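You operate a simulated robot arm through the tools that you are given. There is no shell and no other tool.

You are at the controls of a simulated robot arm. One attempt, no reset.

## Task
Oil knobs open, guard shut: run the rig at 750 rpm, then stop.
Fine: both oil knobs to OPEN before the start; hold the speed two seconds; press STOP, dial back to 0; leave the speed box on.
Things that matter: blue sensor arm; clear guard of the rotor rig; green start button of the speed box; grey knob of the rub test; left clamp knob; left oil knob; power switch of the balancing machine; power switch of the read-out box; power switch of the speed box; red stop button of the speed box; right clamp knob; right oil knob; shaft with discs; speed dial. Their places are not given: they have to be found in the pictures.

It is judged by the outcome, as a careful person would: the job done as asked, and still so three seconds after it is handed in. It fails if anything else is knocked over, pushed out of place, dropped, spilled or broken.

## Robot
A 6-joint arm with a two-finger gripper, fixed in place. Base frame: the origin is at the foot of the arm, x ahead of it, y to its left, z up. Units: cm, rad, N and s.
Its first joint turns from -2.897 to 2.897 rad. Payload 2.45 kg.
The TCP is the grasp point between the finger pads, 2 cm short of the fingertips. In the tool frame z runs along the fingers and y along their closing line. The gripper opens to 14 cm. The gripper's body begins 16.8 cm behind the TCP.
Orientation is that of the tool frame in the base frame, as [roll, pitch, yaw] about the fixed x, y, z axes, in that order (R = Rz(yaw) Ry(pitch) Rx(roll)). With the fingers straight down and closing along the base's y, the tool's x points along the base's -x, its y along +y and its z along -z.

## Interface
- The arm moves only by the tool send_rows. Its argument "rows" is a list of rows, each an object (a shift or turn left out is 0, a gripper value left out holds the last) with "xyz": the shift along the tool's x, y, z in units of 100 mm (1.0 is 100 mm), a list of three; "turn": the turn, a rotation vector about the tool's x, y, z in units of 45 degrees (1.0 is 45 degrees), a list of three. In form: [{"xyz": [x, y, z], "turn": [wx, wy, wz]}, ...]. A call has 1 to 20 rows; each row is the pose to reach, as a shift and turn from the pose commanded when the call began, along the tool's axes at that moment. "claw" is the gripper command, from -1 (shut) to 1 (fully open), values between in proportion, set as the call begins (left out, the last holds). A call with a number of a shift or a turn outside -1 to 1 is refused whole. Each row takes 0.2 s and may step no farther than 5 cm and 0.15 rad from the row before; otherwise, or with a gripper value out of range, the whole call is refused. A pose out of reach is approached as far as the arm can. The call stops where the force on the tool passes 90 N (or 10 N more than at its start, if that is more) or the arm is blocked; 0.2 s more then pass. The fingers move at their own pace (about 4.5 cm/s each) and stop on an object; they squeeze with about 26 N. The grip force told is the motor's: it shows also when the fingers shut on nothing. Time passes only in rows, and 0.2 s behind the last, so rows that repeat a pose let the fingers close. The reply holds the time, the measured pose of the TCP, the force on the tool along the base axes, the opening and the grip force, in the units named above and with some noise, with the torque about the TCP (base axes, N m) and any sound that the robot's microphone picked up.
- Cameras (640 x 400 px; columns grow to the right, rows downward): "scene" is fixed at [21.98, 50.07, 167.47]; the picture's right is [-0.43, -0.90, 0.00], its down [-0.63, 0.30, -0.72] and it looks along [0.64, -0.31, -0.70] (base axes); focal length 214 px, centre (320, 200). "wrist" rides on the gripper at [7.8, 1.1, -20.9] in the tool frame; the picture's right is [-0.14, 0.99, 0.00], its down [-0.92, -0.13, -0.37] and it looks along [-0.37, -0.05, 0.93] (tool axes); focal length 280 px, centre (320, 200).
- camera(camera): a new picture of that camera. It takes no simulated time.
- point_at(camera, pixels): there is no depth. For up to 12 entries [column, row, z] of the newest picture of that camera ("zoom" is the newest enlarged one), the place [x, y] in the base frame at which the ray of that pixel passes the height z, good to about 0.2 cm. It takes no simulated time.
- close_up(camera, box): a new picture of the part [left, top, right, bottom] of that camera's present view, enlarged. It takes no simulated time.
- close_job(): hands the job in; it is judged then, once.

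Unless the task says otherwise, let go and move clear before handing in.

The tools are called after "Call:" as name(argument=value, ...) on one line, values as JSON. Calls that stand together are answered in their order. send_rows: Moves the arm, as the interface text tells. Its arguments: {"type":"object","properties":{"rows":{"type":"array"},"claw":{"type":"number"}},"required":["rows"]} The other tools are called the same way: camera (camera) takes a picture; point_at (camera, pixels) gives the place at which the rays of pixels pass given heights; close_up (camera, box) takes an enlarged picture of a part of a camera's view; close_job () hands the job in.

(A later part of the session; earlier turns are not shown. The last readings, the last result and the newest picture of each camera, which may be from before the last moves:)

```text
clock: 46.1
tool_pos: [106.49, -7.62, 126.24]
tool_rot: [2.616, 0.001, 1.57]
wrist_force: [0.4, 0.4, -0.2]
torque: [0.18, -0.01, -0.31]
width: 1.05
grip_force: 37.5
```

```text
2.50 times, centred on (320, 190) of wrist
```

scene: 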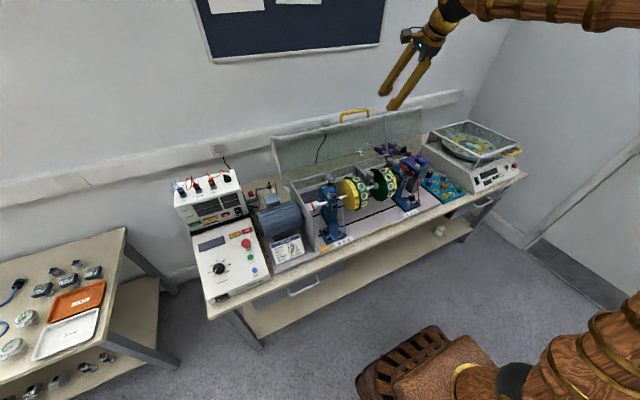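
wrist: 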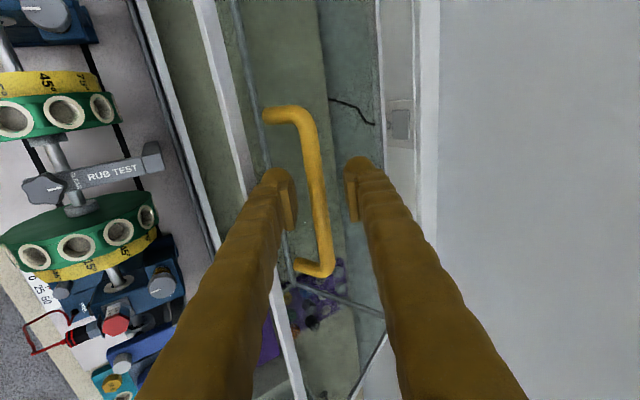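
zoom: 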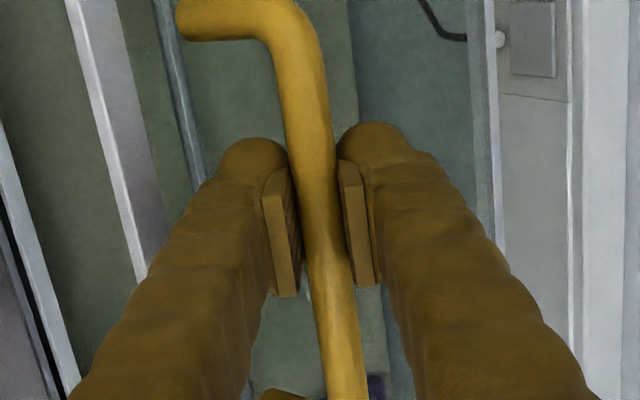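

The bar is gripped (width 1.05 cm) with almost no side force. I'll swing it the first 10° along the arc about the hinge and watch the forces.

Call:
send_rows(rows=[{"xyz": [0, -0.109, -0.094]}, {"xyz": [0, -0.221, -0.183]}, {"xyz": [0, -0.338, -0.267]}, {"xyz": [0, -0.459, -0.346]}])

Call:
close_up(camera="scene", box=[270, 80, 430, 190])

Call:
close_up(camera="wrist", box=[250, 110, 390, 270])

```text
clock: 47.1
tool_pos: [100.86, -7.72, 127.14]
tool_rot: [2.613, 0.001, 1.571]
wrist_force: [3.8, 6.9, 16.6]
torque: [0.16, -0.02, -0.28]
width: 1.01
grip_force: 38.1
```

```text
3.64 times, centred on (350, 135) of scene
```

zoom: 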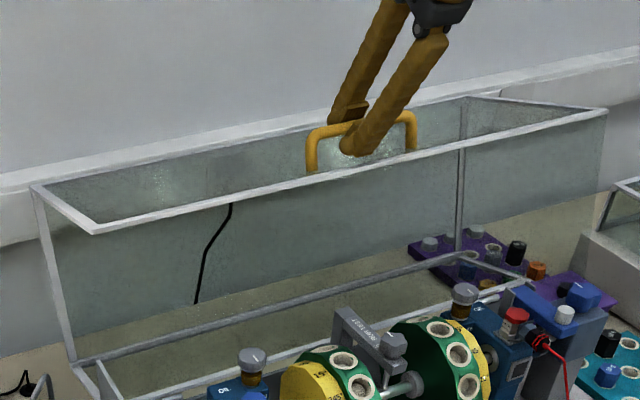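

```text
2.50 times, centred on (320, 190) of wrist
```

zoom: 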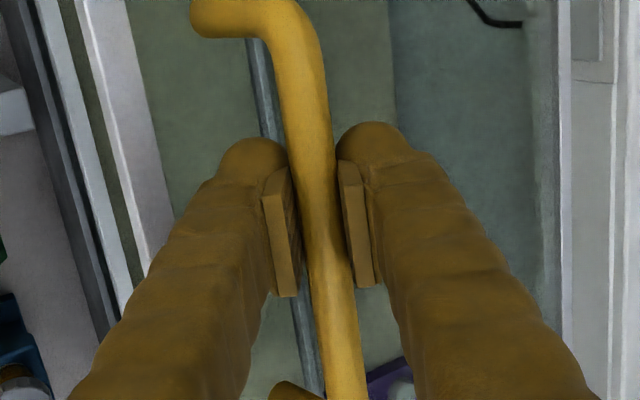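

The guard is swinging with the handle and the load is light (17 N in z). I'll continue along the arc to about 27°.

Call:
send_rows(rows=[{"xyz": [0, -0.122, -0.074]}, {"xyz": [0, -0.249, -0.143]}, {"xyz": [0, -0.378, -0.205]}, {"xyz": [0, -0.51, -0.262]}, {"xyz": [0, -0.645, -0.313]}, {"xyz": [0, -0.78, -0.358]}, {"xyz": [0, -0.919, -0.398]}])

Call:
close_up(camera="scene", box=[270, 80, 430, 190])

Call:
close_up(camera="wrist", box=[250, 110, 390, 270])

```text
clock: 48.7
tool_pos: [90.81, -7.65, 125.84]
tool_rot: [2.615, -0.001, 1.571]
wrist_force: [-6.2, 3.6, 31.1]
torque: [0.09, 0.01, -0.24]
width: 0.99
grip_force: 36.7
```

```text
3.64 times, centred on (350, 135) of scene
```

zoom: 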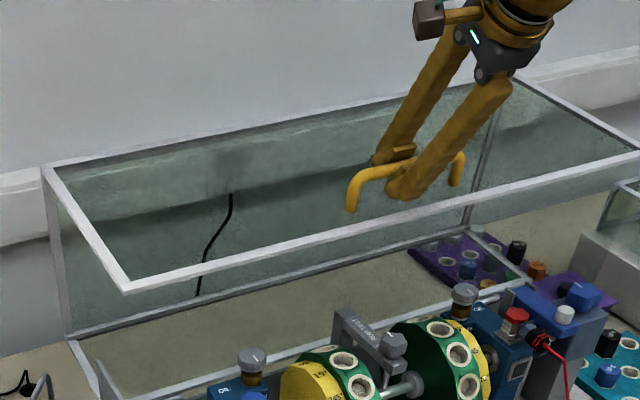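

```text
2.50 times, centred on (320, 190) of wrist
```

zoom: 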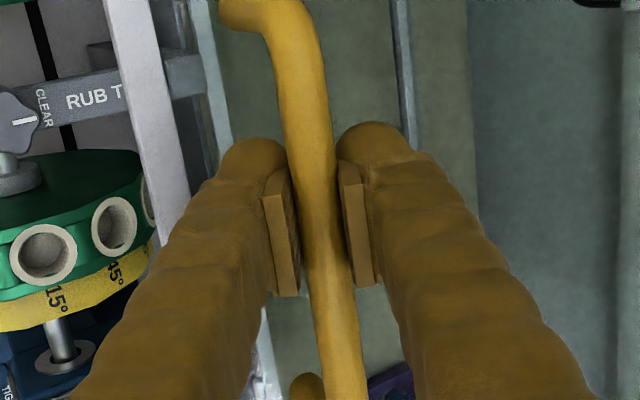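

The swing is going smoothly, but 31 N upward means the true arc is slightly higher than mine. I'll continue to about 45° with a small upward correction.

Call:
send_rows(rows=[{"xyz": [0, -0.134, -0.042]}, {"xyz": [0, -0.271, -0.077]}, {"xyz": [0, -0.408, -0.107]}, {"xyz": [0, -0.551, -0.122]}, {"xyz": [0, -0.694, -0.13]}, {"xyz": [0, -0.838, -0.132]}, {"xyz": [0, -0.98, -0.128]}])

Call:
close_up(camera="scene", box=[270, 80, 430, 190])

```text
clock: 50.3
tool_pos: [81.68, -7.87, 122.24]
tool_rot: [2.616, 0.0, 1.572]
wrist_force: [2.2, -2.8, -3.4]
torque: [0.0, 0.03, -0.09]
width: 0.99
grip_force: 36.9
```

```text
3.64 times, centred on (350, 135) of scene
```

zoom: 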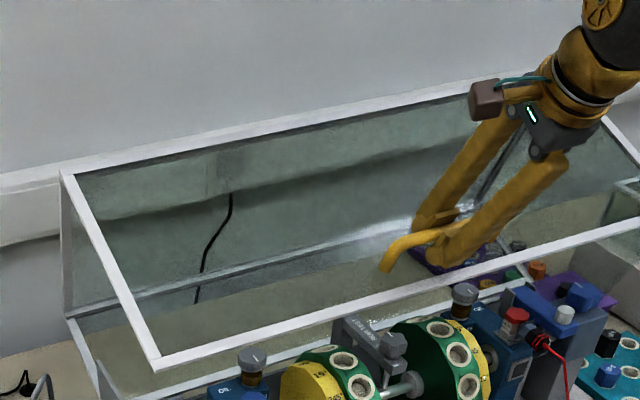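

Forces are near zero at TCP (81.7, 122.2), so the guard is around its balance point. Refitting the arc from the measured poses gives a centre of (98.7, 95.6) and r ≈ 31.6, and I'll continue on that.

Call:
send_rows(rows=[{"xyz": [0, -0.133, 0.01]}, {"xyz": [0, -0.271, 0.025]}, {"xyz": [0, -0.406, 0.046]}, {"xyz": [0, -0.542, 0.073]}, {"xyz": [0, -0.676, 0.106]}, {"xyz": [0, -0.808, 0.144]}, {"xyz": [0, -0.939, 0.189]}])

Call:
close_up(camera="scene", box=[260, 80, 460, 230])

Call:
close_up(camera="wrist", box=[220, 110, 420, 270])

```text
clock: 51.9
tool_pos: [74.48, -7.77, 115.67]
tool_rot: [2.616, 0.0, 1.572]
wrist_force: [-24.2, -11.2, 22.5]
torque: [-0.03, -0.03, 0.06]
width: 0.98
grip_force: 37.5
```

```text
2.67 times, centred on (360, 155) of scene
```

zoom: 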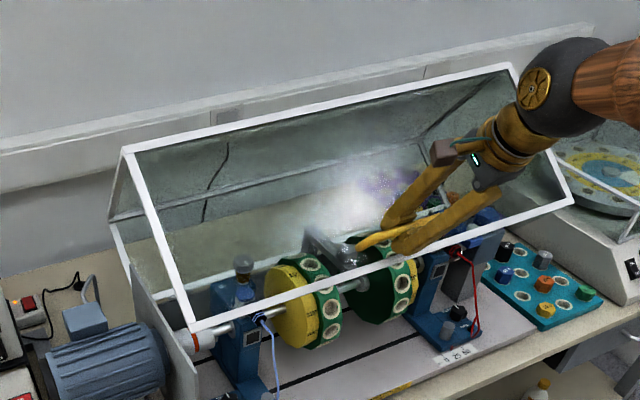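

```text
2.50 times, centred on (320, 190) of wrist
```

zoom: 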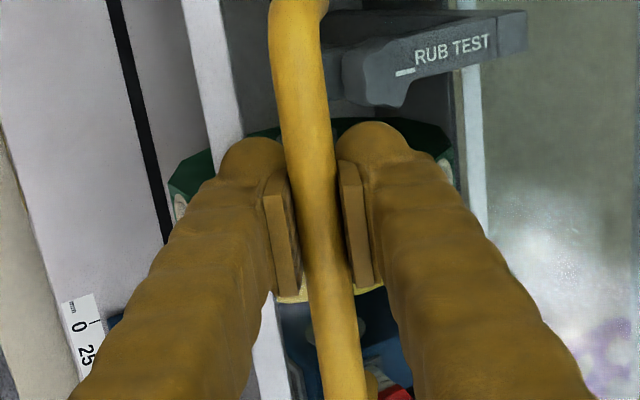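

The guard is about 63° through, and the force is purely outward along the radius (−24, +22), so I'll use a slightly larger radius. Continuing down to about 20° above level.

Call:
send_rows(rows=[{"xyz": [0, -0.14, 0.022]}, {"xyz": [0, -0.267, 0.078]}, {"xyz": [0, -0.392, 0.14]}, {"xyz": [0, -0.514, 0.207]}, {"xyz": [0, -0.633, 0.279]}, {"xyz": [0, -0.749, 0.357]}, {"xyz": [0, -0.861, 0.439]}, {"xyz": [0, -0.97, 0.526]}])

Call:
close_up(camera="scene", box=[260, 80, 460, 230])

Call:
close_up(camera="wrist", box=[220, 110, 420, 270])

```text
clock: 53.7
tool_pos: [68.68, -7.68, 106.4]
tool_rot: [2.619, 0.0, 1.57]
wrist_force: [-38.9, 6.6, 14.4]
torque: [-0.07, -0.18, 0.13]
width: 0.95
grip_force: 37.1
```

```text
2.67 times, centred on (360, 155) of scene
```

zoom: 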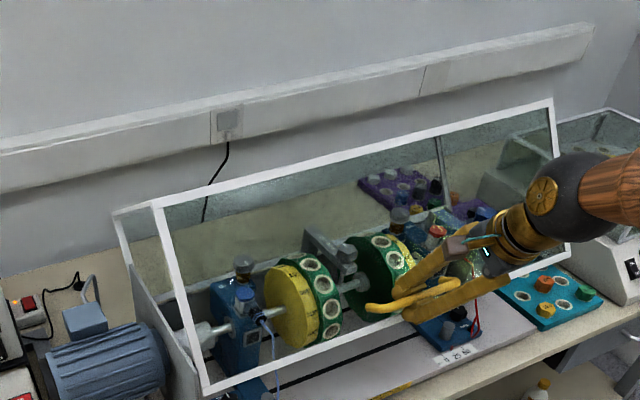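

```text
2.50 times, centred on (320, 190) of wrist
```

zoom: 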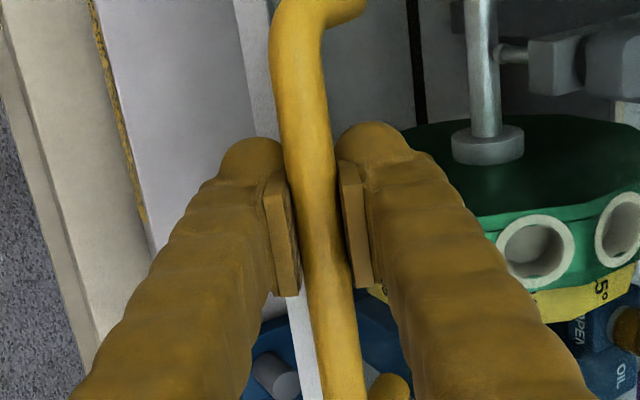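

The force is again outward (−39 N in x), so I'll widen the radius by another 3 mm and go on down to level with the hinge.

Call:
send_rows(rows=[{"xyz": [0, -0.128, 0.066]}, {"xyz": [0, -0.229, 0.163]}, {"xyz": [0, -0.327, 0.265]}, {"xyz": [0, -0.42, 0.371]}, {"xyz": [0, -0.507, 0.481]}, {"xyz": [0, -0.591, 0.594]}, {"xyz": [0, -0.669, 0.711]}, {"xyz": [0, -0.742, 0.831]}])

Call:
close_up(camera="scene", box=[260, 100, 460, 250])

Call:
close_up(camera="wrist", box=[220, 110, 420, 270])

```text
clock: 55.5
tool_pos: [66.32, -7.81, 95.38]
tool_rot: [2.618, 0.001, 1.573]
wrist_force: [-65.2, -0.7, 2.0]
torque: [-0.23, -0.62, 0.39]
width: 0.96
grip_force: 36.5
```

```text
2.67 times, centred on (360, 175) of scene
```

zoom: 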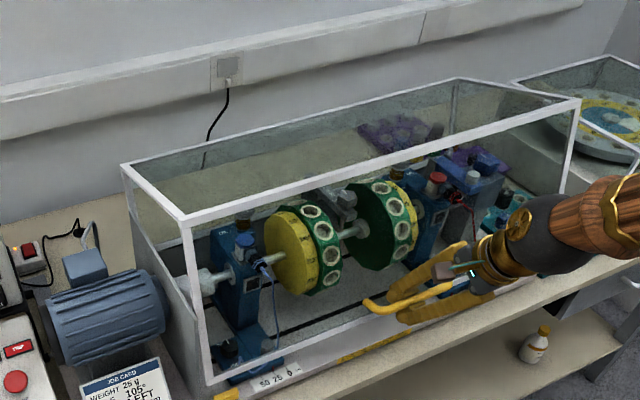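

```text
2.50 times, centred on (320, 190) of wrist
```

zoom: 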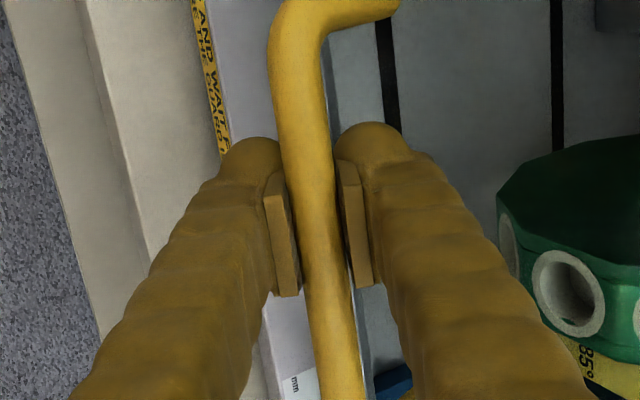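

The guard is nearly down; the −65 N in x is arc mismatch. I'll ease 3 mm outwards and read again.

Call:
send_rows(rows=[{"xyz": [0, -0.015, -0.008]}, {"xyz": [0, -0.028, -0.016]}, {"xyz": [0, -0.028, -0.016]}])

```text
clock: 56.3
tool_pos: [66.26, -7.7, 95.71]
tool_rot: [2.615, 0.001, 1.573]
wrist_force: [-6.1, 20.7, -2.6]
torque: [-0.36, -0.1, 0.04]
width: 0.89
grip_force: 36.6
```

Side load is down to about 6 N in x. I'll lower further in small steps.

Call:
send_rows(rows=[{"xyz": [0, -0.05, 0.087]}, {"xyz": [0, -0.1, 0.173]}, {"xyz": [0, -0.136, 0.245]}])

Call:
close_up(camera="scene", box=[300, 170, 420, 260])

Call:
close_up(camera="wrist", box=[220, 110, 420, 270])

```text
clock: 57.1
tool_pos: [66.31, -7.73, 92.48]
tool_rot: [2.617, -0.001, 1.57]
wrist_force: [-3.6, 17.3, -4.2]
torque: [-0.31, -0.03, 0.17]
width: 0.86
grip_force: 36.3
```

```text
4.44 times, centred on (360, 215) of scene
```

zoom: 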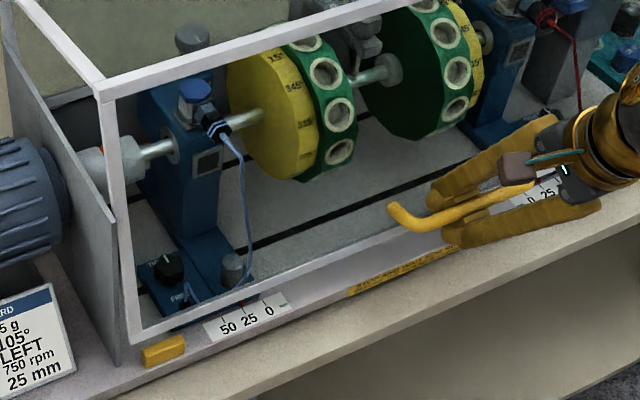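

```text
2.50 times, centred on (320, 190) of wrist
```

zoom: 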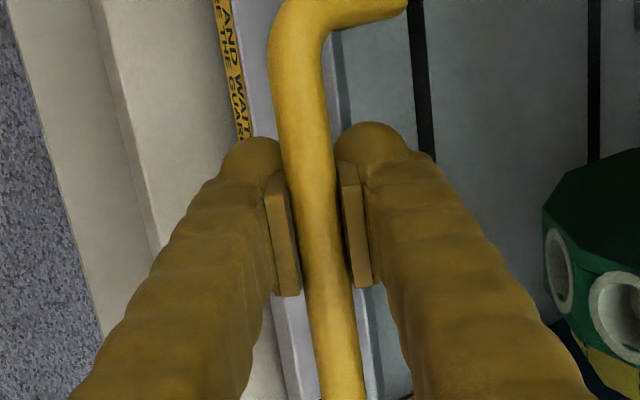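

The guard's front edge is almost at the plate, and forces are small. I'll go on down about 1 cm at a time until it seats.

Call:
send_rows(rows=[{"xyz": [0, -0.024, 0.045]}, {"xyz": [0, -0.046, 0.092]}])

Call:
send_rows(rows=[{"xyz": [0, -0.022, 0.046]}, {"xyz": [0, -0.042, 0.094]}])

Call:
close_up(camera="scene", box=[300, 170, 420, 260])

```text
clock: 57.7
tool_pos: [66.21, -7.84, 91.69]
tool_rot: [2.617, 0.0, 1.571]
wrist_force: [-12.9, 11.8, -1.8]
torque: [-0.07, -0.18, 0.29]
width: 0.89
grip_force: 36.3
```

```text
clock: 58.3
tool_pos: [66.27, -7.76, 90.54]
tool_rot: [2.62, 0.001, 1.571]
wrist_force: [-29.6, -4.4, -6.2]
torque: [-0.14, -0.38, 0.25]
width: 0.89
grip_force: 36.6
```

```text
4.44 times, centred on (360, 215) of scene
```

zoom: 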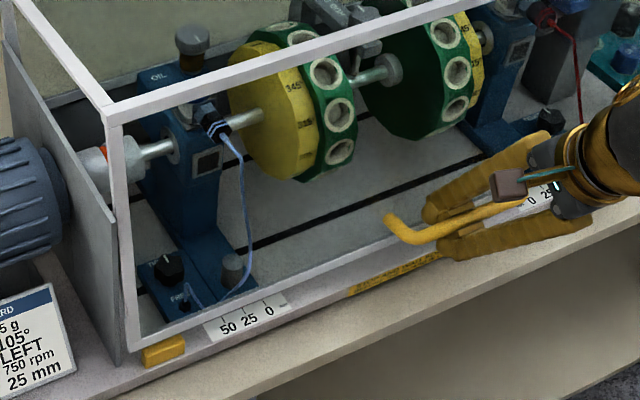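

Still descending freely with a little outward load. I'll keep lowering, easing 1 mm outward.

Call:
send_rows(rows=[{"xyz": [0, -0.033, 0.038]}, {"xyz": [0, -0.059, 0.082]}])

Call:
send_rows(rows=[{"xyz": [0, -0.025, 0.043]}, {"xyz": [0, -0.05, 0.087]}])

Call:
close_up(camera="scene", box=[300, 170, 420, 260])

Call:
close_up(camera="wrist", box=[220, 110, 420, 270])

```text
clock: 58.9
tool_pos: [66.39, -7.82, 89.52]
tool_rot: [2.615, 0.001, 1.571]
wrist_force: [-3.4, -2.0, -2.9]
torque: [-0.24, -0.09, 0.25]
width: 0.89
grip_force: 36.6
```

```text
clock: 59.5
tool_pos: [66.5, -7.8, 88.66]
tool_rot: [2.616, -0.001, 1.57]
wrist_force: [31.6, -7.1, 0.7]
torque: [-0.01, 0.43, 0.49]
width: 0.88
grip_force: 36.8
```

```text
4.44 times, centred on (360, 215) of scene
```

zoom: 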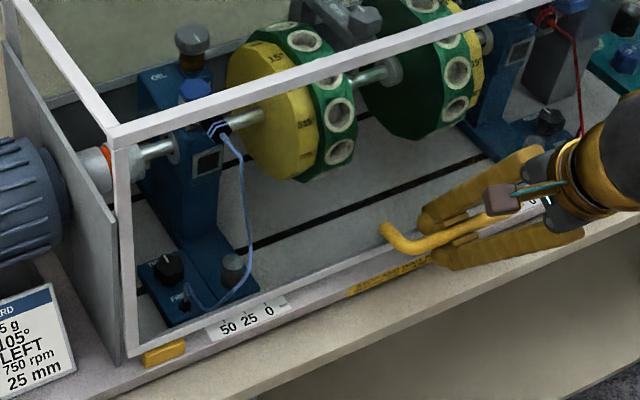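

```text
2.50 times, centred on (320, 190) of wrist
```

zoom: 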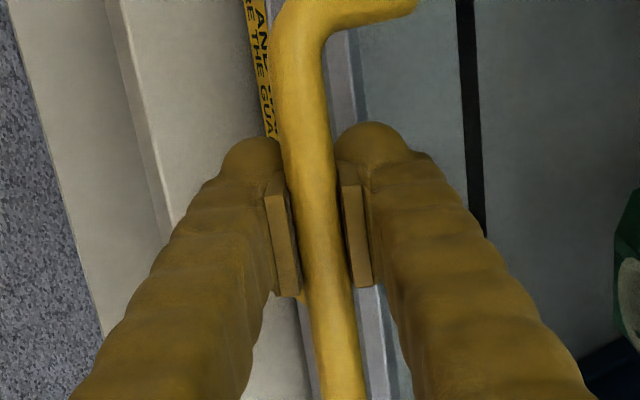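

Load has reversed to +32 N in x, as expected once the handle passes below the hinge line. I'll continue down and slightly inwards.

Call:
send_rows(rows=[{"xyz": [0, -0.005, 0.053]}, {"xyz": [0, -0.018, 0.104]}])

Call:
close_up(camera="scene", box=[300, 190, 360, 260])

```text
clock: 60.1
tool_pos: [66.62, -7.8, 87.61]
tool_rot: [2.616, -0.001, 1.571]
wrist_force: [16.1, -11.4, 0.4]
torque: [0.01, 0.19, 0.53]
width: 0.89
grip_force: 36.3
```

```text
5.71 times, centred on (330, 225) of scene
```

zoom: 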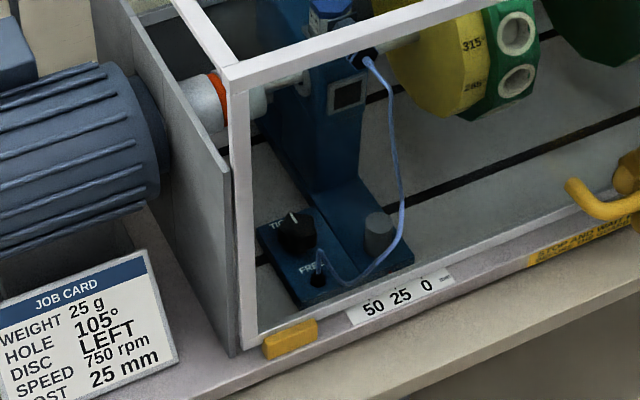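

The lower front bar is now close to the plate by the yellow block at (290,340) of the close-up. I'll keep lowering in half-centimetre steps until it seats.

Call:
send_rows(rows=[{"xyz": [0, -0.01, 0.05]}, {"xyz": [0, -0.02, 0.1]}])

Call:
send_rows(rows=[{"xyz": [0, -0.008, 0.05]}])

Call:
close_up(camera="scene", box=[300, 190, 360, 260])

Call:
camera(camera="wrist")

```text
clock: 60.7
tool_pos: [66.91, -7.76, 86.54]
tool_rot: [2.619, 0.0, 1.57]
wrist_force: [-13.9, -10.9, -6.5]
torque: [0.01, -0.21, 0.39]
width: 0.89
grip_force: 37.0
```

```text
clock: 61.1
tool_pos: [66.92, -7.75, 86.04]
tool_rot: [2.619, -0.002, 1.571]
wrist_force: [-51.3, -10.6, 8.0]
torque: [0.0, -0.53, 0.41]
width: 0.87
grip_force: 36.7
```

```text
5.71 times, centred on (330, 225) of scene
```

zoom: 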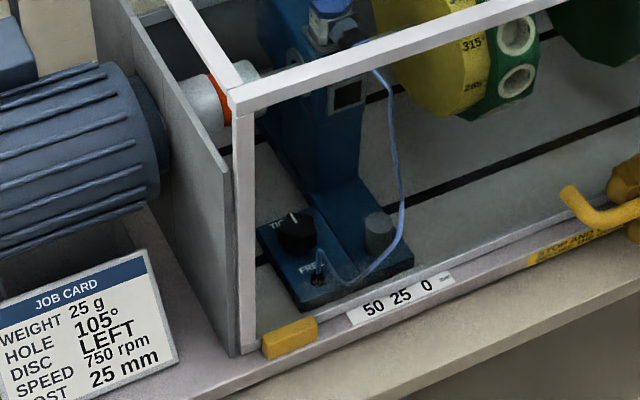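

```text
taken
```

wrist: 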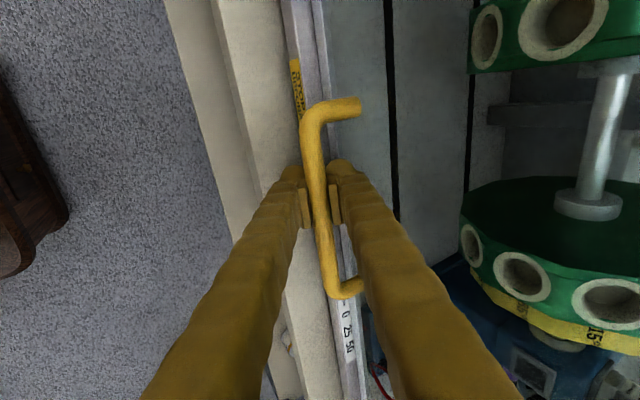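

The −51 N in x suggests the rear fingertip is touching the guard's wall, while the edge is about a centimetre from seated. I'll back off 3 mm in x and lower a bit more.

Call:
send_rows(rows=[{"xyz": [0, -0.026, -0.015]}, {"xyz": [0, -0.041, 0.011]}, {"xyz": [0, -0.051, 0.028]}])

Call:
close_up(camera="scene", box=[300, 190, 360, 260])

```text
clock: 61.9
tool_pos: [67.16, -7.68, 85.93]
tool_rot: [2.612, 0.0, 1.571]
wrist_force: [-42.1, -2.6, 67.7]
torque: [-0.24, -0.63, 0.37]
width: 0.84
grip_force: 35.9
```

```text
5.71 times, centred on (330, 225) of scene
```

zoom: 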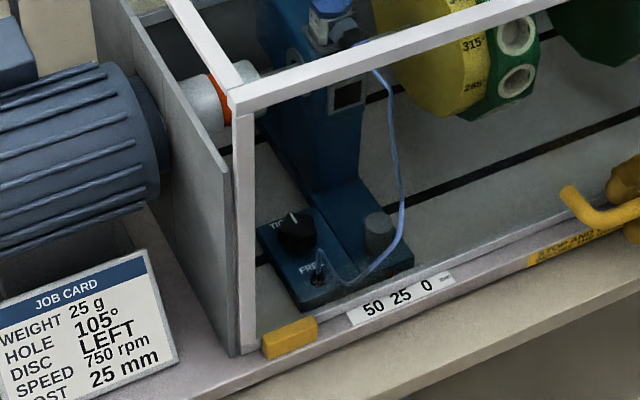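

67 N upward with no further motion means the guard is seated. I'll ease the load, open the fingers to 2 cm while shifting slightly away from the wall, then withdraw along the tool axis.

Call:
send_rows(rows=[{"xyz": [0, -0.01, -0.03]}, {"xyz": [0, -0.02, -0.04]}])

Call:
send_rows(rows=[{"xyz": [0, -0.01, 0]}, {"xyz": [0, -0.02, 0]}, {"xyz": [0, -0.02, 0]}], claw=-0.7)

Call:
close_up(camera="wrist", box=[220, 110, 420, 270])

```text
clock: 62.5
tool_pos: [67.04, -7.58, 86.09]
tool_rot: [2.612, -0.002, 1.572]
wrist_force: [76.4, -4.8, 8.9]
torque: [0.04, 2.13, 0.54]
width: 0.86
grip_force: 36.3
```

```text
clock: 63.3
tool_pos: [66.32, -7.72, 85.71]
tool_rot: [2.618, -0.001, 1.573]
wrist_force: [20.5, 19.8, -4.8]
torque: [-0.3, 2.14, 0.64]
width: 2.47
grip_force: 2.5
```

```text
2.50 times, centred on (320, 190) of wrist
```

zoom: 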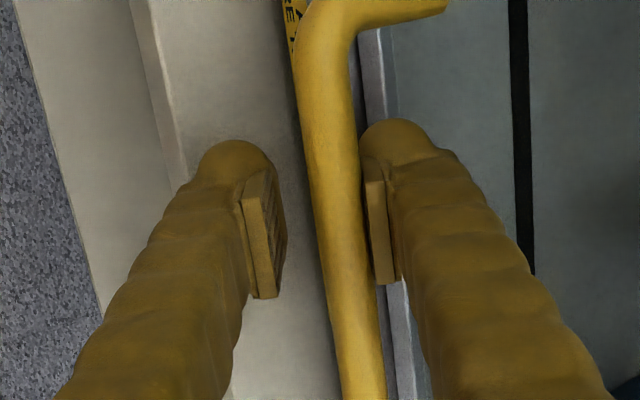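

The fingers are open to 2.5 cm with the bar against the rear finger. I'll centre by 4 mm, then withdraw.

Call:
send_rows(rows=[{"xyz": [0, 0.02, -0.01]}, {"xyz": [0, 0.035, -0.03]}])

Call:
send_rows(rows=[{"xyz": [0, 0, -0.1]}, {"xyz": [0, 0, -0.25]}, {"xyz": [0, 0, -0.45]}])

Call:
camera(camera="wrist")

Call:
camera(camera="scene")

```text
clock: 63.9
tool_pos: [66.43, -7.72, 86.06]
tool_rot: [2.617, 0.001, 1.571]
wrist_force: [7.5, 25.4, -4.6]
torque: [-0.37, 1.27, 0.78]
width: 2.0
grip_force: 0.1
```

```text
clock: 64.5
tool_pos: [65.82, -7.75, 88.74]
tool_rot: [2.61, 0.0, 1.572]
wrist_force: [47.2, 2.7, -10.7]
torque: [0.17, 5.18, 0.54]
width: 2.71
grip_force: 4.6
stopped in row 3: the force on the tool passed its limit at 100 N (the readings are from after the stop); the commanded pose is now the measured one
```

```text
taken
```

wrist: 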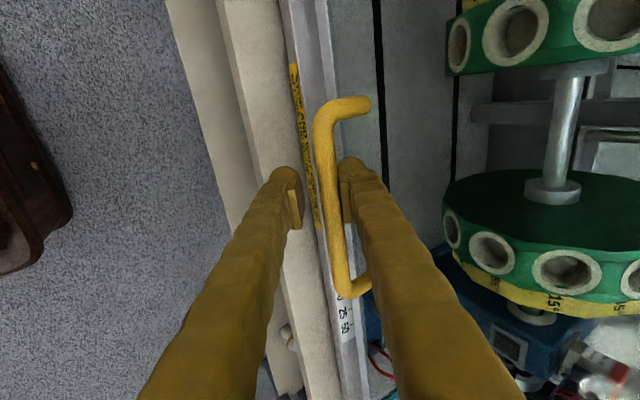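

```text
taken
```

scene: 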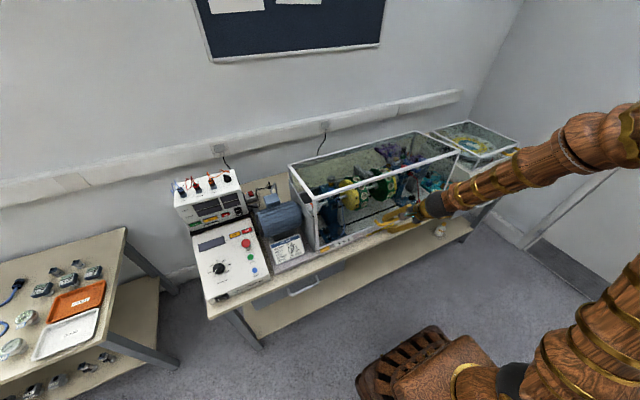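

The rear finger is hooked against the bar (47 N in x, bar at column 335). I'll shift 7 mm towards the wall to free it.

Call:
send_rows(rows=[{"xyz": [0, 0.03, 0.0]}, {"xyz": [0, 0.07, 0.0]}])

Call:
close_up(camera="wrist", box=[220, 110, 420, 270])

Call:
close_up(camera="scene", box=[280, 130, 480, 270])

```text
clock: 65.1
tool_pos: [66.03, -7.74, 88.99]
tool_rot: [2.614, 0.001, 1.573]
wrist_force: [4.7, 3.3, -4.5]
torque: [-0.08, 0.78, 0.23]
width: 1.94
grip_force: 0.0
```

```text
2.50 times, centred on (320, 190) of wrist
```

zoom: 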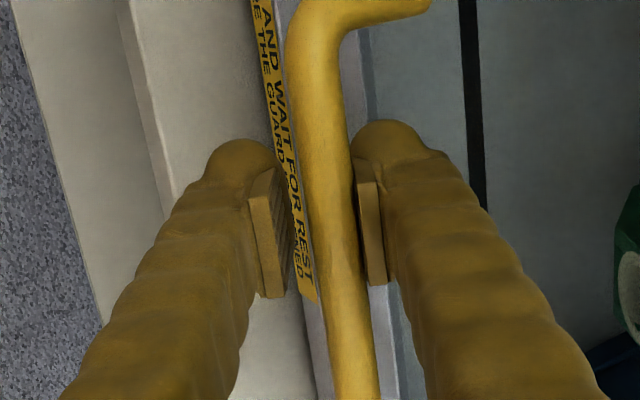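

```text
2.86 times, centred on (380, 200) of scene
```

zoom: 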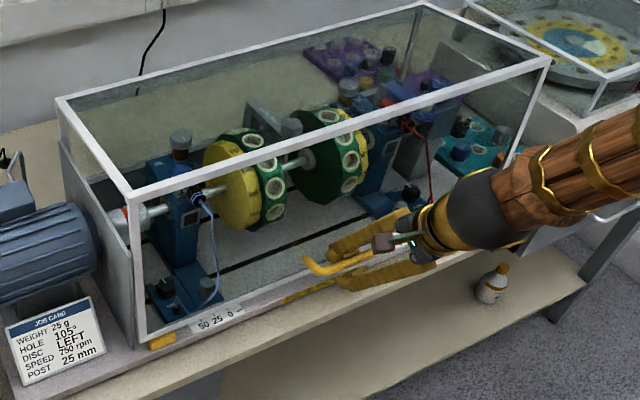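

Force is nearly gone. I'll check whether the guard was lifted while the finger was hooked.

Call:
close_up(camera="scene", box=[300, 190, 360, 260])

Call:
close_up(camera="scene", box=[370, 190, 430, 260])

```text
5.71 times, centred on (330, 225) of scene
```

zoom: 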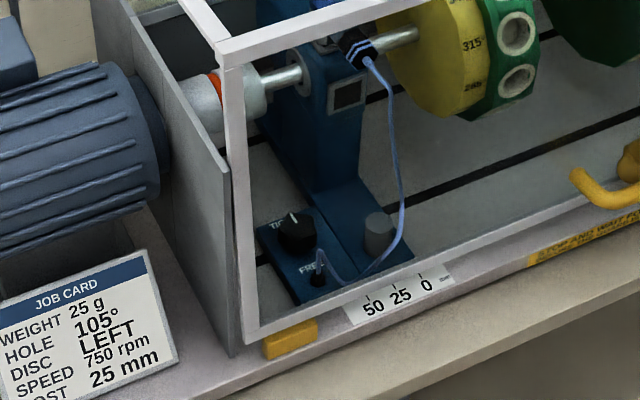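

```text
5.71 times, centred on (400, 225) of scene
```

zoom: 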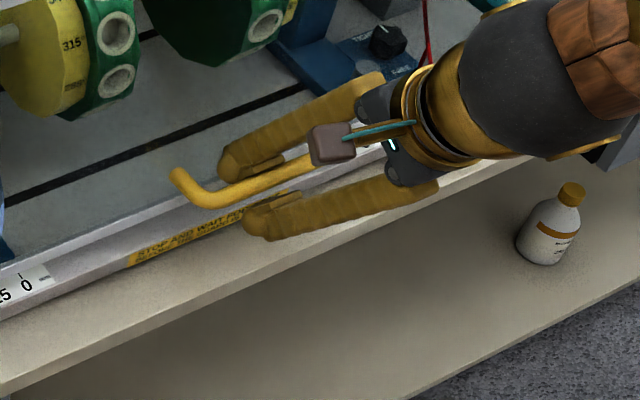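

The guard lifted about 3 cm with the hooked finger and then stayed there, so its hinge holds by friction. I'll turn the tool upright about the bar, open a little, lift straight out, and then press the handle down with closed fingers.

Call:
send_rows(rows=[{"turn": [0.17, 0, 0]}, {"turn": [0.34, 0, 0]}, {"turn": [0.51, 0, 0]}, {"turn": [0.667, 0, 0]}], claw=-0.6)

Call:
camera(camera="wrist")

Call:
close_up(camera="scene", box=[330, 170, 430, 260])

```text
clock: 65.6
tool_pos: [66.22, -6.54, 88.97]
tool_rot: [2.656, -0.064, 1.552]
wrist_force: [-14.6, 1.7, -5.4]
torque: [-0.11, 0.08, 0.25]
width: 1.76
grip_force: 0.1
out of reach, approached as far as the arm can: row 1
stopped in row 2: the force on the tool passed its limit at 189 N (the readings are from after the stop); the commanded pose is now the measured one
```

```text
taken
```

wrist: 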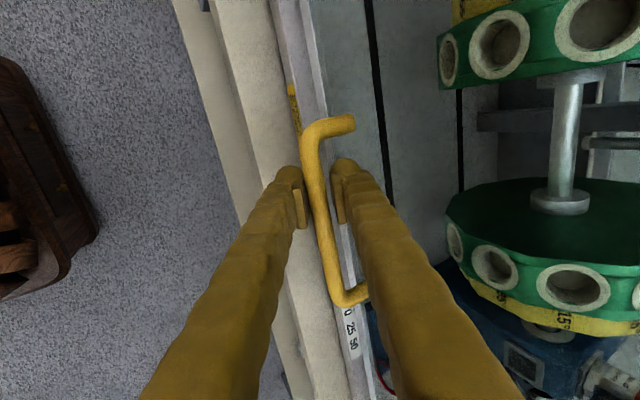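

```text
4.44 times, centred on (380, 215) of scene
```

zoom: 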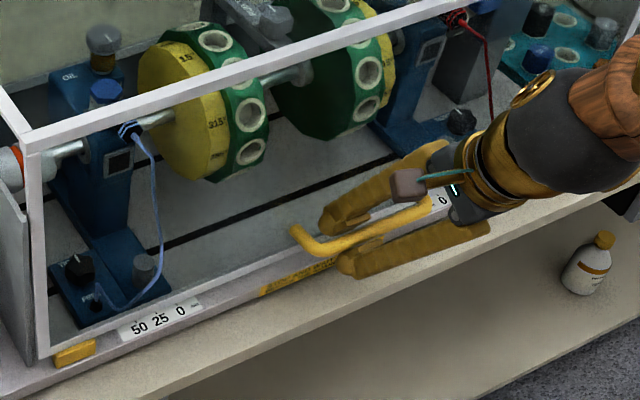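

That turn was out of reach and it bumped, reading 189 N before stopping. I'll look at the whole scene before doing anything else.

Call:
camera(camera="scene")

Call:
close_up(camera="wrist", box=[220, 110, 420, 270])

Call:
close_up(camera="scene", box=[280, 120, 480, 260])

```text
taken
```

scene: 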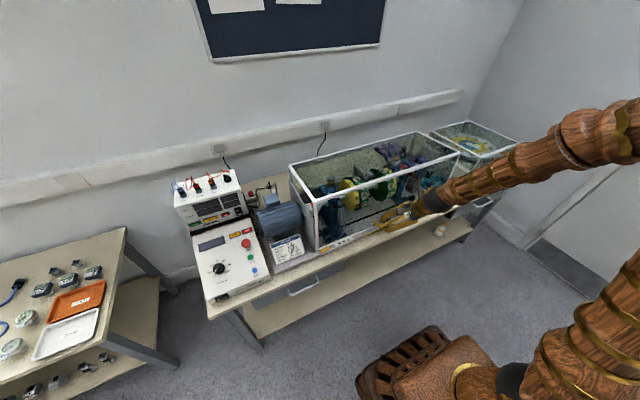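

```text
2.50 times, centred on (320, 190) of wrist
```

zoom: 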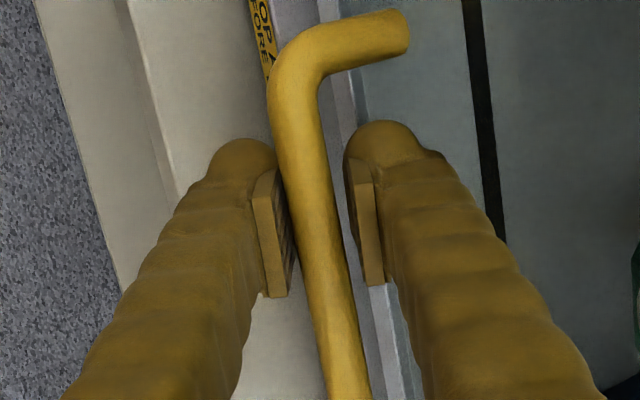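

```text
2.86 times, centred on (380, 190) of scene
```

zoom: 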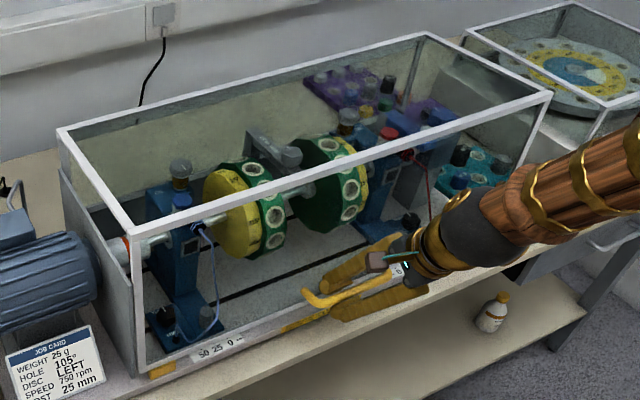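

Nothing looks displaced; the guard just sits about 2.5 cm up. The tool is now nearly in line with the forearm, which limits reorienting, so I'll only translate here. First I'll open the fingers to 3 cm.

Call:
send_rows(rows=[{"xyz": [0, 0, 0]}, {"xyz": [0, 0, 0]}], claw=-0.57)

Call:
close_up(camera="wrist", box=[220, 110, 420, 270])

```text
clock: 66.2
tool_pos: [66.27, -6.46, 88.95]
tool_rot: [2.657, -0.063, 1.551]
wrist_force: [-23.7, 0.4, -6.0]
torque: [-0.1, -0.04, 0.34]
width: 1.65
grip_force: 0.1
```

```text
2.50 times, centred on (320, 190) of wrist
```

zoom: 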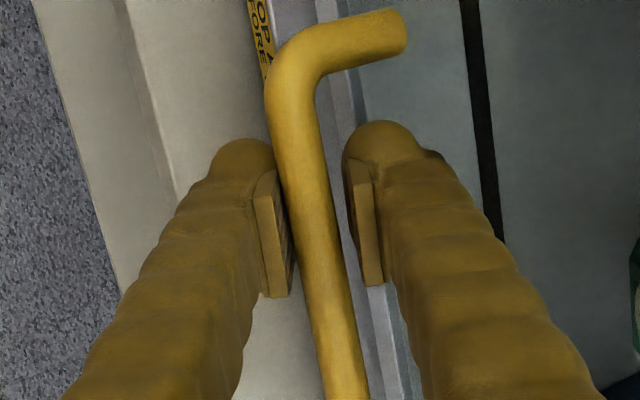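

The fingers could not open because the rear one is pressed against the guard wall (−24 N in x). I'll shift 4 mm away from the wall.

Call:
send_rows(rows=[{"xyz": [0, -0.02, 0]}, {"xyz": [0, -0.04, 0]}, {"xyz": [0, -0.04, 0]}], claw=-0.6)

Call:
close_up(camera="wrist", box=[220, 110, 420, 270])

```text
clock: 67.0
tool_pos: [66.0, -6.49, 88.83]
tool_rot: [2.655, -0.063, 1.553]
wrist_force: [-6.9, 0.5, -3.9]
torque: [-0.06, 0.08, 0.09]
width: 2.21
grip_force: 0.0
```

```text
2.50 times, centred on (320, 190) of wrist
```

zoom: 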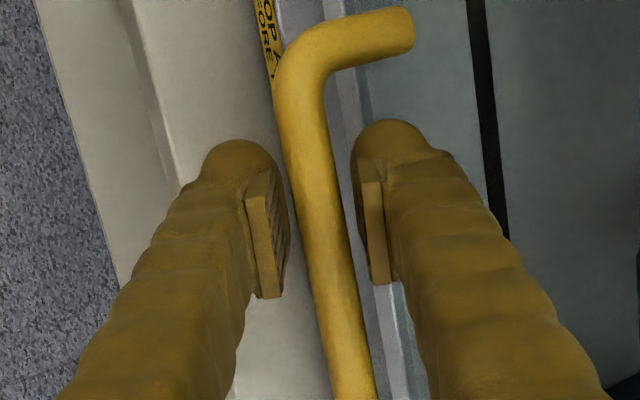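

There is now a gap on both sides of the bar and little force. I'll withdraw along the tool axis in small steps.

Call:
send_rows(rows=[{"xyz": [0, 0, -0.05]}, {"xyz": [0, 0, -0.1]}, {"xyz": [0, 0, -0.15]}])

Call:
close_up(camera="wrist", box=[220, 110, 420, 270])

```text
clock: 67.8
tool_pos: [65.38, -6.51, 90.14]
tool_rot: [2.655, -0.063, 1.549]
wrist_force: [0.0, 0.8, 0.5]
torque: [0.01, 0.0, 0.04]
width: 2.82
grip_force: 0.2
```

```text
2.50 times, centred on (320, 190) of wrist
```

zoom: 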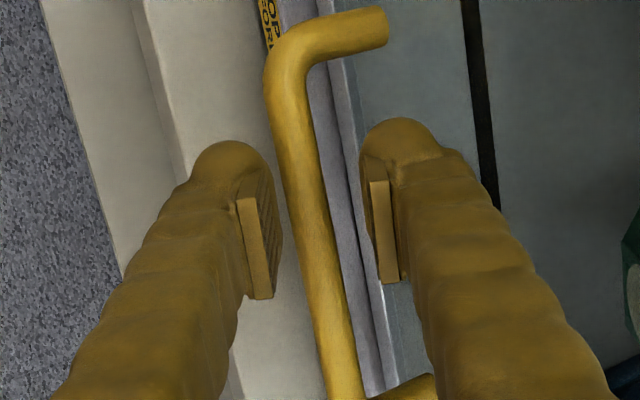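

Free of contact now. I'll withdraw another 6 cm.

Call:
send_rows(rows=[{"xyz": [0, 0, -0.1]}, {"xyz": [0, 0, -0.25]}, {"xyz": [0, 0, -0.45]}, {"xyz": [0, 0, -0.65]}])

Call:
camera(camera="wrist")

Call:
camera(camera="scene")

Call:
close_up(camera="scene", box=[280, 120, 480, 260])

```text
clock: 68.8
tool_pos: [62.16, -6.77, 95.74]
tool_rot: [2.654, -0.061, 1.55]
wrist_force: [0.7, -0.2, -0.2]
torque: [-0.04, 0.0, 0.0]
width: 2.79
grip_force: 0.0
```

```text
taken
```

wrist: 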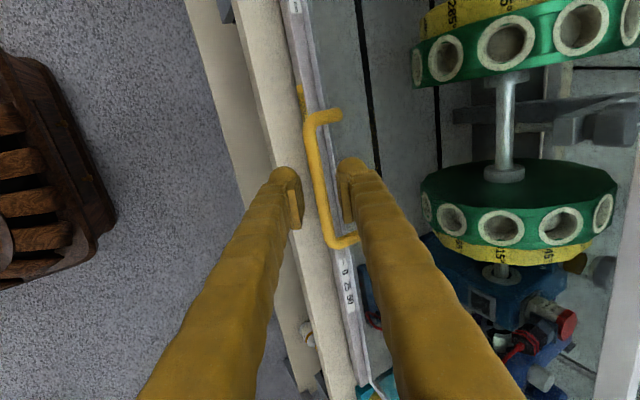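

```text
taken
```

scene: 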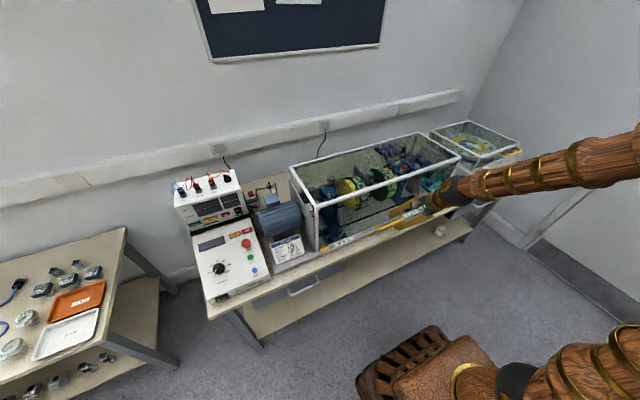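

```text
2.86 times, centred on (380, 190) of scene
```

zoom: 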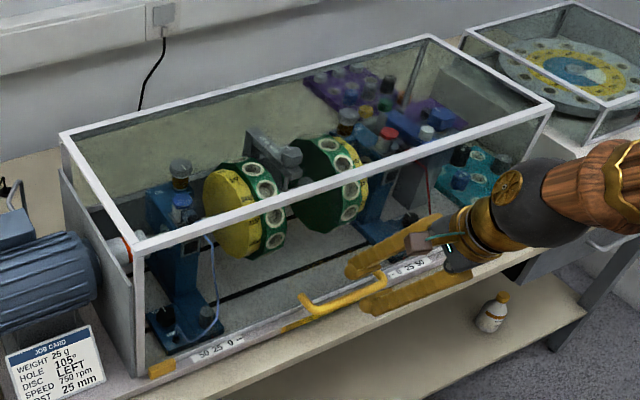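

The tool is clear, and the guard seems to have settled back down. I'll compare its corner with the seated picture.

Call:
close_up(camera="scene", box=[300, 190, 360, 260])

Call:
close_up(camera="scene", box=[370, 190, 430, 260])

```text
5.71 times, centred on (330, 225) of scene
```

zoom: 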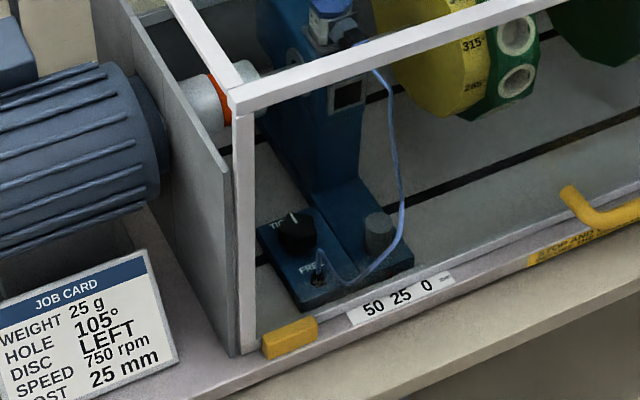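

```text
5.71 times, centred on (400, 225) of scene
```

zoom: 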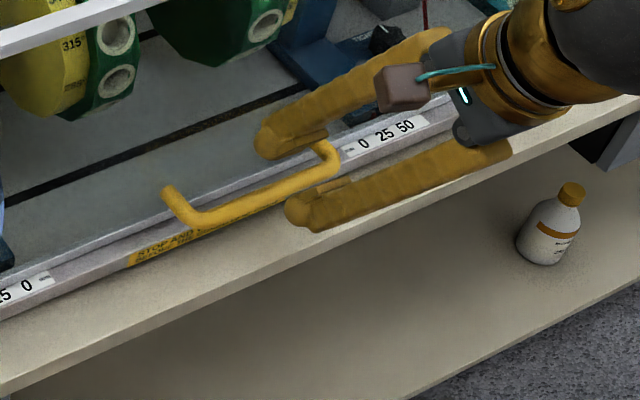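

The guard's corner and bottom edge match the seated picture exactly, so it fell fully shut by itself once freed. I'll now rise clear of it and return the tool to upright.

Call:
send_rows(rows=[{"xyz": [0, 0.15, -0.3]}, {"xyz": [0, 0.3, -0.6]}, {"xyz": [0, 0.45, -0.9]}])

Call:
send_rows(rows=[{"xyz": [0, 0.15, -0.3]}, {"xyz": [0, 0.3, -0.6]}, {"xyz": [0, 0.45, -0.9]}])

Call:
send_rows(rows=[{"turn": [0.15, 0, 0]}, {"turn": [0.3, 0, 0]}, {"turn": [0.45, 0, 0]}, {"turn": [0.6, 0, 0]}])

```text
clock: 69.6
tool_pos: [62.11, -7.4, 105.98]
tool_rot: [2.654, -0.063, 1.551]
wrist_force: [-0.5, 0.8, 0.6]
torque: [-0.01, -0.02, 0.01]
width: 2.8
grip_force: 0.2
```

```text
clock: 70.4
tool_pos: [61.91, -8.04, 115.98]
tool_rot: [2.656, -0.064, 1.554]
wrist_force: [-0.1, -0.5, -0.3]
torque: [0.01, -0.02, 0.04]
width: 2.81
grip_force: 0.2
```

```text
clock: 71.4
tool_pos: [61.78, -8.02, 115.99]
tool_rot: [3.128, -0.062, 1.551]
wrist_force: [-0.1, -0.3, 0.4]
torque: [-0.06, 0.01, -0.01]
width: 2.82
grip_force: 0.1
```

The tool is upright at (61.8, −8, 116). I'll unwind the yaw and travel towards the speed box.

Call:
send_rows(rows=[{"xyz": [0.17, 0, 0], "turn": [0.005, -0.03, -0.16]}, {"xyz": [0.34, 0, 0], "turn": [0.01, -0.06, -0.33]}, {"xyz": [0.51, 0, 0], "turn": [0.017, -0.079, -0.5]}, {"xyz": [0.68, 0, 0], "turn": [0.017, -0.079, -0.67]}, {"xyz": [0.85, 0, 0], "turn": [0.017, -0.079, -0.84]}, {"xyz": [1.0, 0, 0], "turn": [0.017, -0.079, -1.0]}])

Call:
send_rows(rows=[{"xyz": [0.118, 0.118, 0], "turn": [0, 0, -0.17]}, {"xyz": [0.236, 0.236, 0], "turn": [0, 0, -0.34]}, {"xyz": [0.354, 0.354, 0], "turn": [0, 0, -0.51]}, {"xyz": [0.472, 0.472, 0], "turn": [0, 0, -0.68]}, {"xyz": [0.59, 0.59, 0], "turn": [0, 0, -0.85]}, {"xyz": [0.707, 0.707, 0], "turn": [0, 0, -1.0]}])

Call:
send_rows(rows=[{"xyz": [0.05, 0.4, 0]}, {"xyz": [0.1, 0.8, 0]}, {"xyz": [0.2, 1.0, 0]}])

Call:
send_rows(rows=[{"xyz": [0.05, 0.4, 0]}, {"xyz": [0.1, 0.8, 0]}, {"xyz": [0.2, 1.0, 0]}])

Call:
send_rows(rows=[{"xyz": [0.05, 0.4, 0]}, {"xyz": [0.1, 0.8, 0]}, {"xyz": [0.2, 1.0, 0]}])

```text
clock: 72.8
tool_pos: [61.92, 1.9, 116.56]
tool_rot: [3.12, 0.017, 2.336]
wrist_force: [0.4, -0.7, 0.0]
torque: [0.0, 0.01, 0.01]
width: 2.78
grip_force: 0.1
```

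```text
clock: 74.2
tool_pos: [62.37, 11.8, 116.57]
tool_rot: [3.14, 0.025, 3.123]
wrist_force: [0.4, -0.1, 0.4]
torque: [0.01, 0.0, -0.03]
width: 2.82
grip_force: 0.1
```

```text
clock: 75.0
tool_pos: [60.4, 22.05, 116.43]
tool_rot: [3.14, 0.026, 3.121]
wrist_force: [0.0, 0.4, 0.0]
torque: [0.02, 0.02, 0.0]
width: 2.8
grip_force: 0.1
```

```text
clock: 75.8
tool_pos: [58.74, 32.02, 116.43]
tool_rot: [3.14, 0.025, 3.119]
wrist_force: [-0.2, -0.4, -0.5]
torque: [-0.01, 0.03, 0.01]
width: 2.8
grip_force: 0.0
```

```text
clock: 76.6
tool_pos: [56.92, 42.11, 116.58]
tool_rot: [3.14, 0.025, 3.121]
wrist_force: [-0.1, -0.4, -0.5]
torque: [-0.01, -0.02, 0.01]
width: 2.79
grip_force: 0.0
```

I'm at (57, 42, 116.6). I'll go on to above the speed box front, shutting the fingers for pressing, and look.

Call:
send_rows(rows=[{"xyz": [0.1, 0.4, 0], "turn": [0, 0.03, 0]}, {"xyz": [0.2, 0.8, 0], "turn": [0, 0.03, 0]}, {"xyz": [0.4, 1.0, 0], "turn": [0, 0.03, -0.025]}], claw=-1)

Call:
send_rows(rows=[{"xyz": [0.1, 0.3, 0]}, {"xyz": [0.2, 0.6, 0]}, {"xyz": [0.3, 0.8, 0]}])

Call:
camera(camera="wrist")

Call:
camera(camera="scene")

```text
clock: 77.4
tool_pos: [52.91, 52.08, 116.52]
tool_rot: [3.14, 0.003, 3.14]
wrist_force: [0.2, -0.2, -0.3]
torque: [-0.01, 0.03, -0.01]
width: 0.0
grip_force: 25.8
```

```text
clock: 78.2
tool_pos: [50.03, 60.1, 116.48]
tool_rot: [3.14, 0.004, 3.141]
wrist_force: [-0.3, -0.1, 0.0]
torque: [-0.01, 0.0, 0.01]
width: 0.01
grip_force: 26.0
```

```text
taken
```

wrist: 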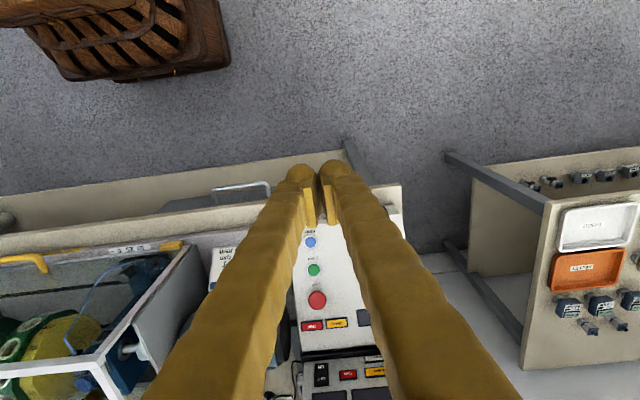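

```text
taken
```

scene: 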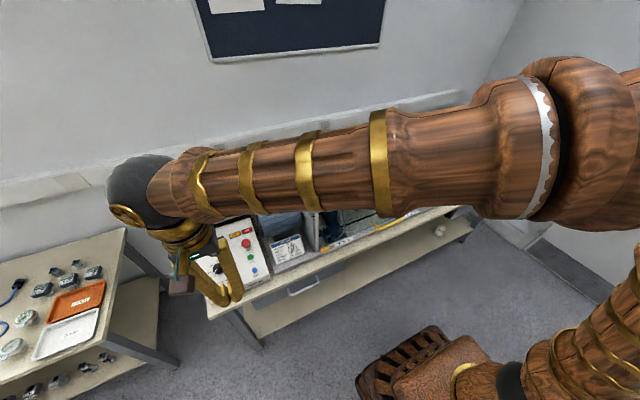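

Combining rays from both cameras, the rocker's centre is about (65.7, 69.1, 85.6), with its ON half at y ≈ 67–68.5. I'll tilt the closed fingers forward by 22° so the tips lead, then move in front of it.

Call:
send_rows(rows=[{"turn": [0, -0.17, 0]}, {"turn": [0, -0.34, 0]}, {"turn": [0, -0.5, 0]}])

Call:
camera(camera="wrist")

```text
clock: 79.0
tool_pos: [50.17, 60.05, 116.37]
tool_rot: [3.141, 0.397, 3.138]
wrist_force: [-0.4, 0.3, -0.6]
torque: [0.03, 0.06, 0.0]
width: 0.01
grip_force: 25.7
```

```text
taken
```

wrist: 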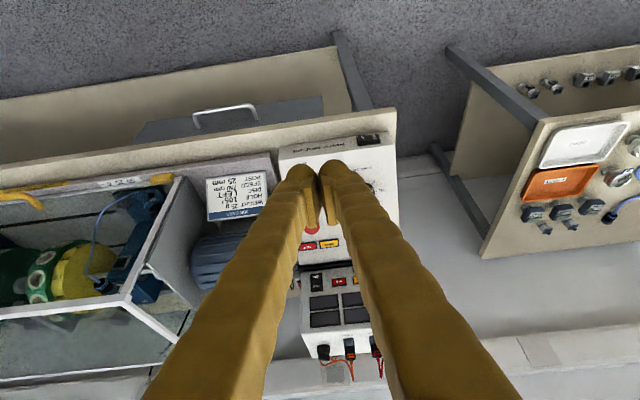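

The tilt was reached, and the rocker is visible at (369,139). I'll zoom in and measure it again.

Call:
close_up(camera="wrist", box=[340, 120, 400, 160])

Call:
point_at(camera="wrist", pixels=[[369, 139.5, 84], [369, 139.5, 86], [369, 139.5, 88], [363.5, 140.5, 85.5], [374.5, 138.5, 85.5], [396, 134, 82], [396, 134, 80]])

```text
10.00 times, centred on (370, 140) of wrist
```

zoom: 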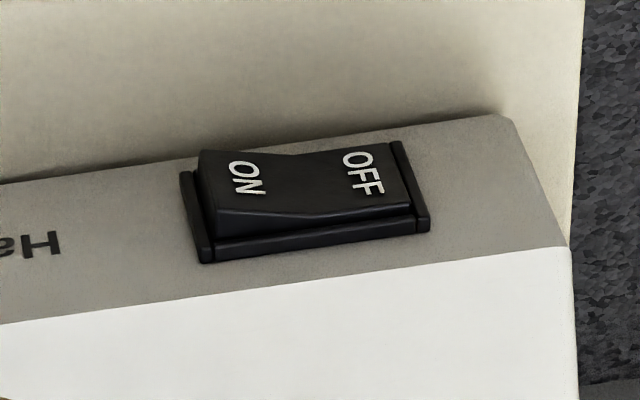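

```text
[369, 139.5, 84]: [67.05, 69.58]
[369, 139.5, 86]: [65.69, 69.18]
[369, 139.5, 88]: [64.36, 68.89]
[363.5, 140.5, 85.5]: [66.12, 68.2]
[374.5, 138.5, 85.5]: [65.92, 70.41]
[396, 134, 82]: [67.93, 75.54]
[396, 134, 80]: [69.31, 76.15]
```

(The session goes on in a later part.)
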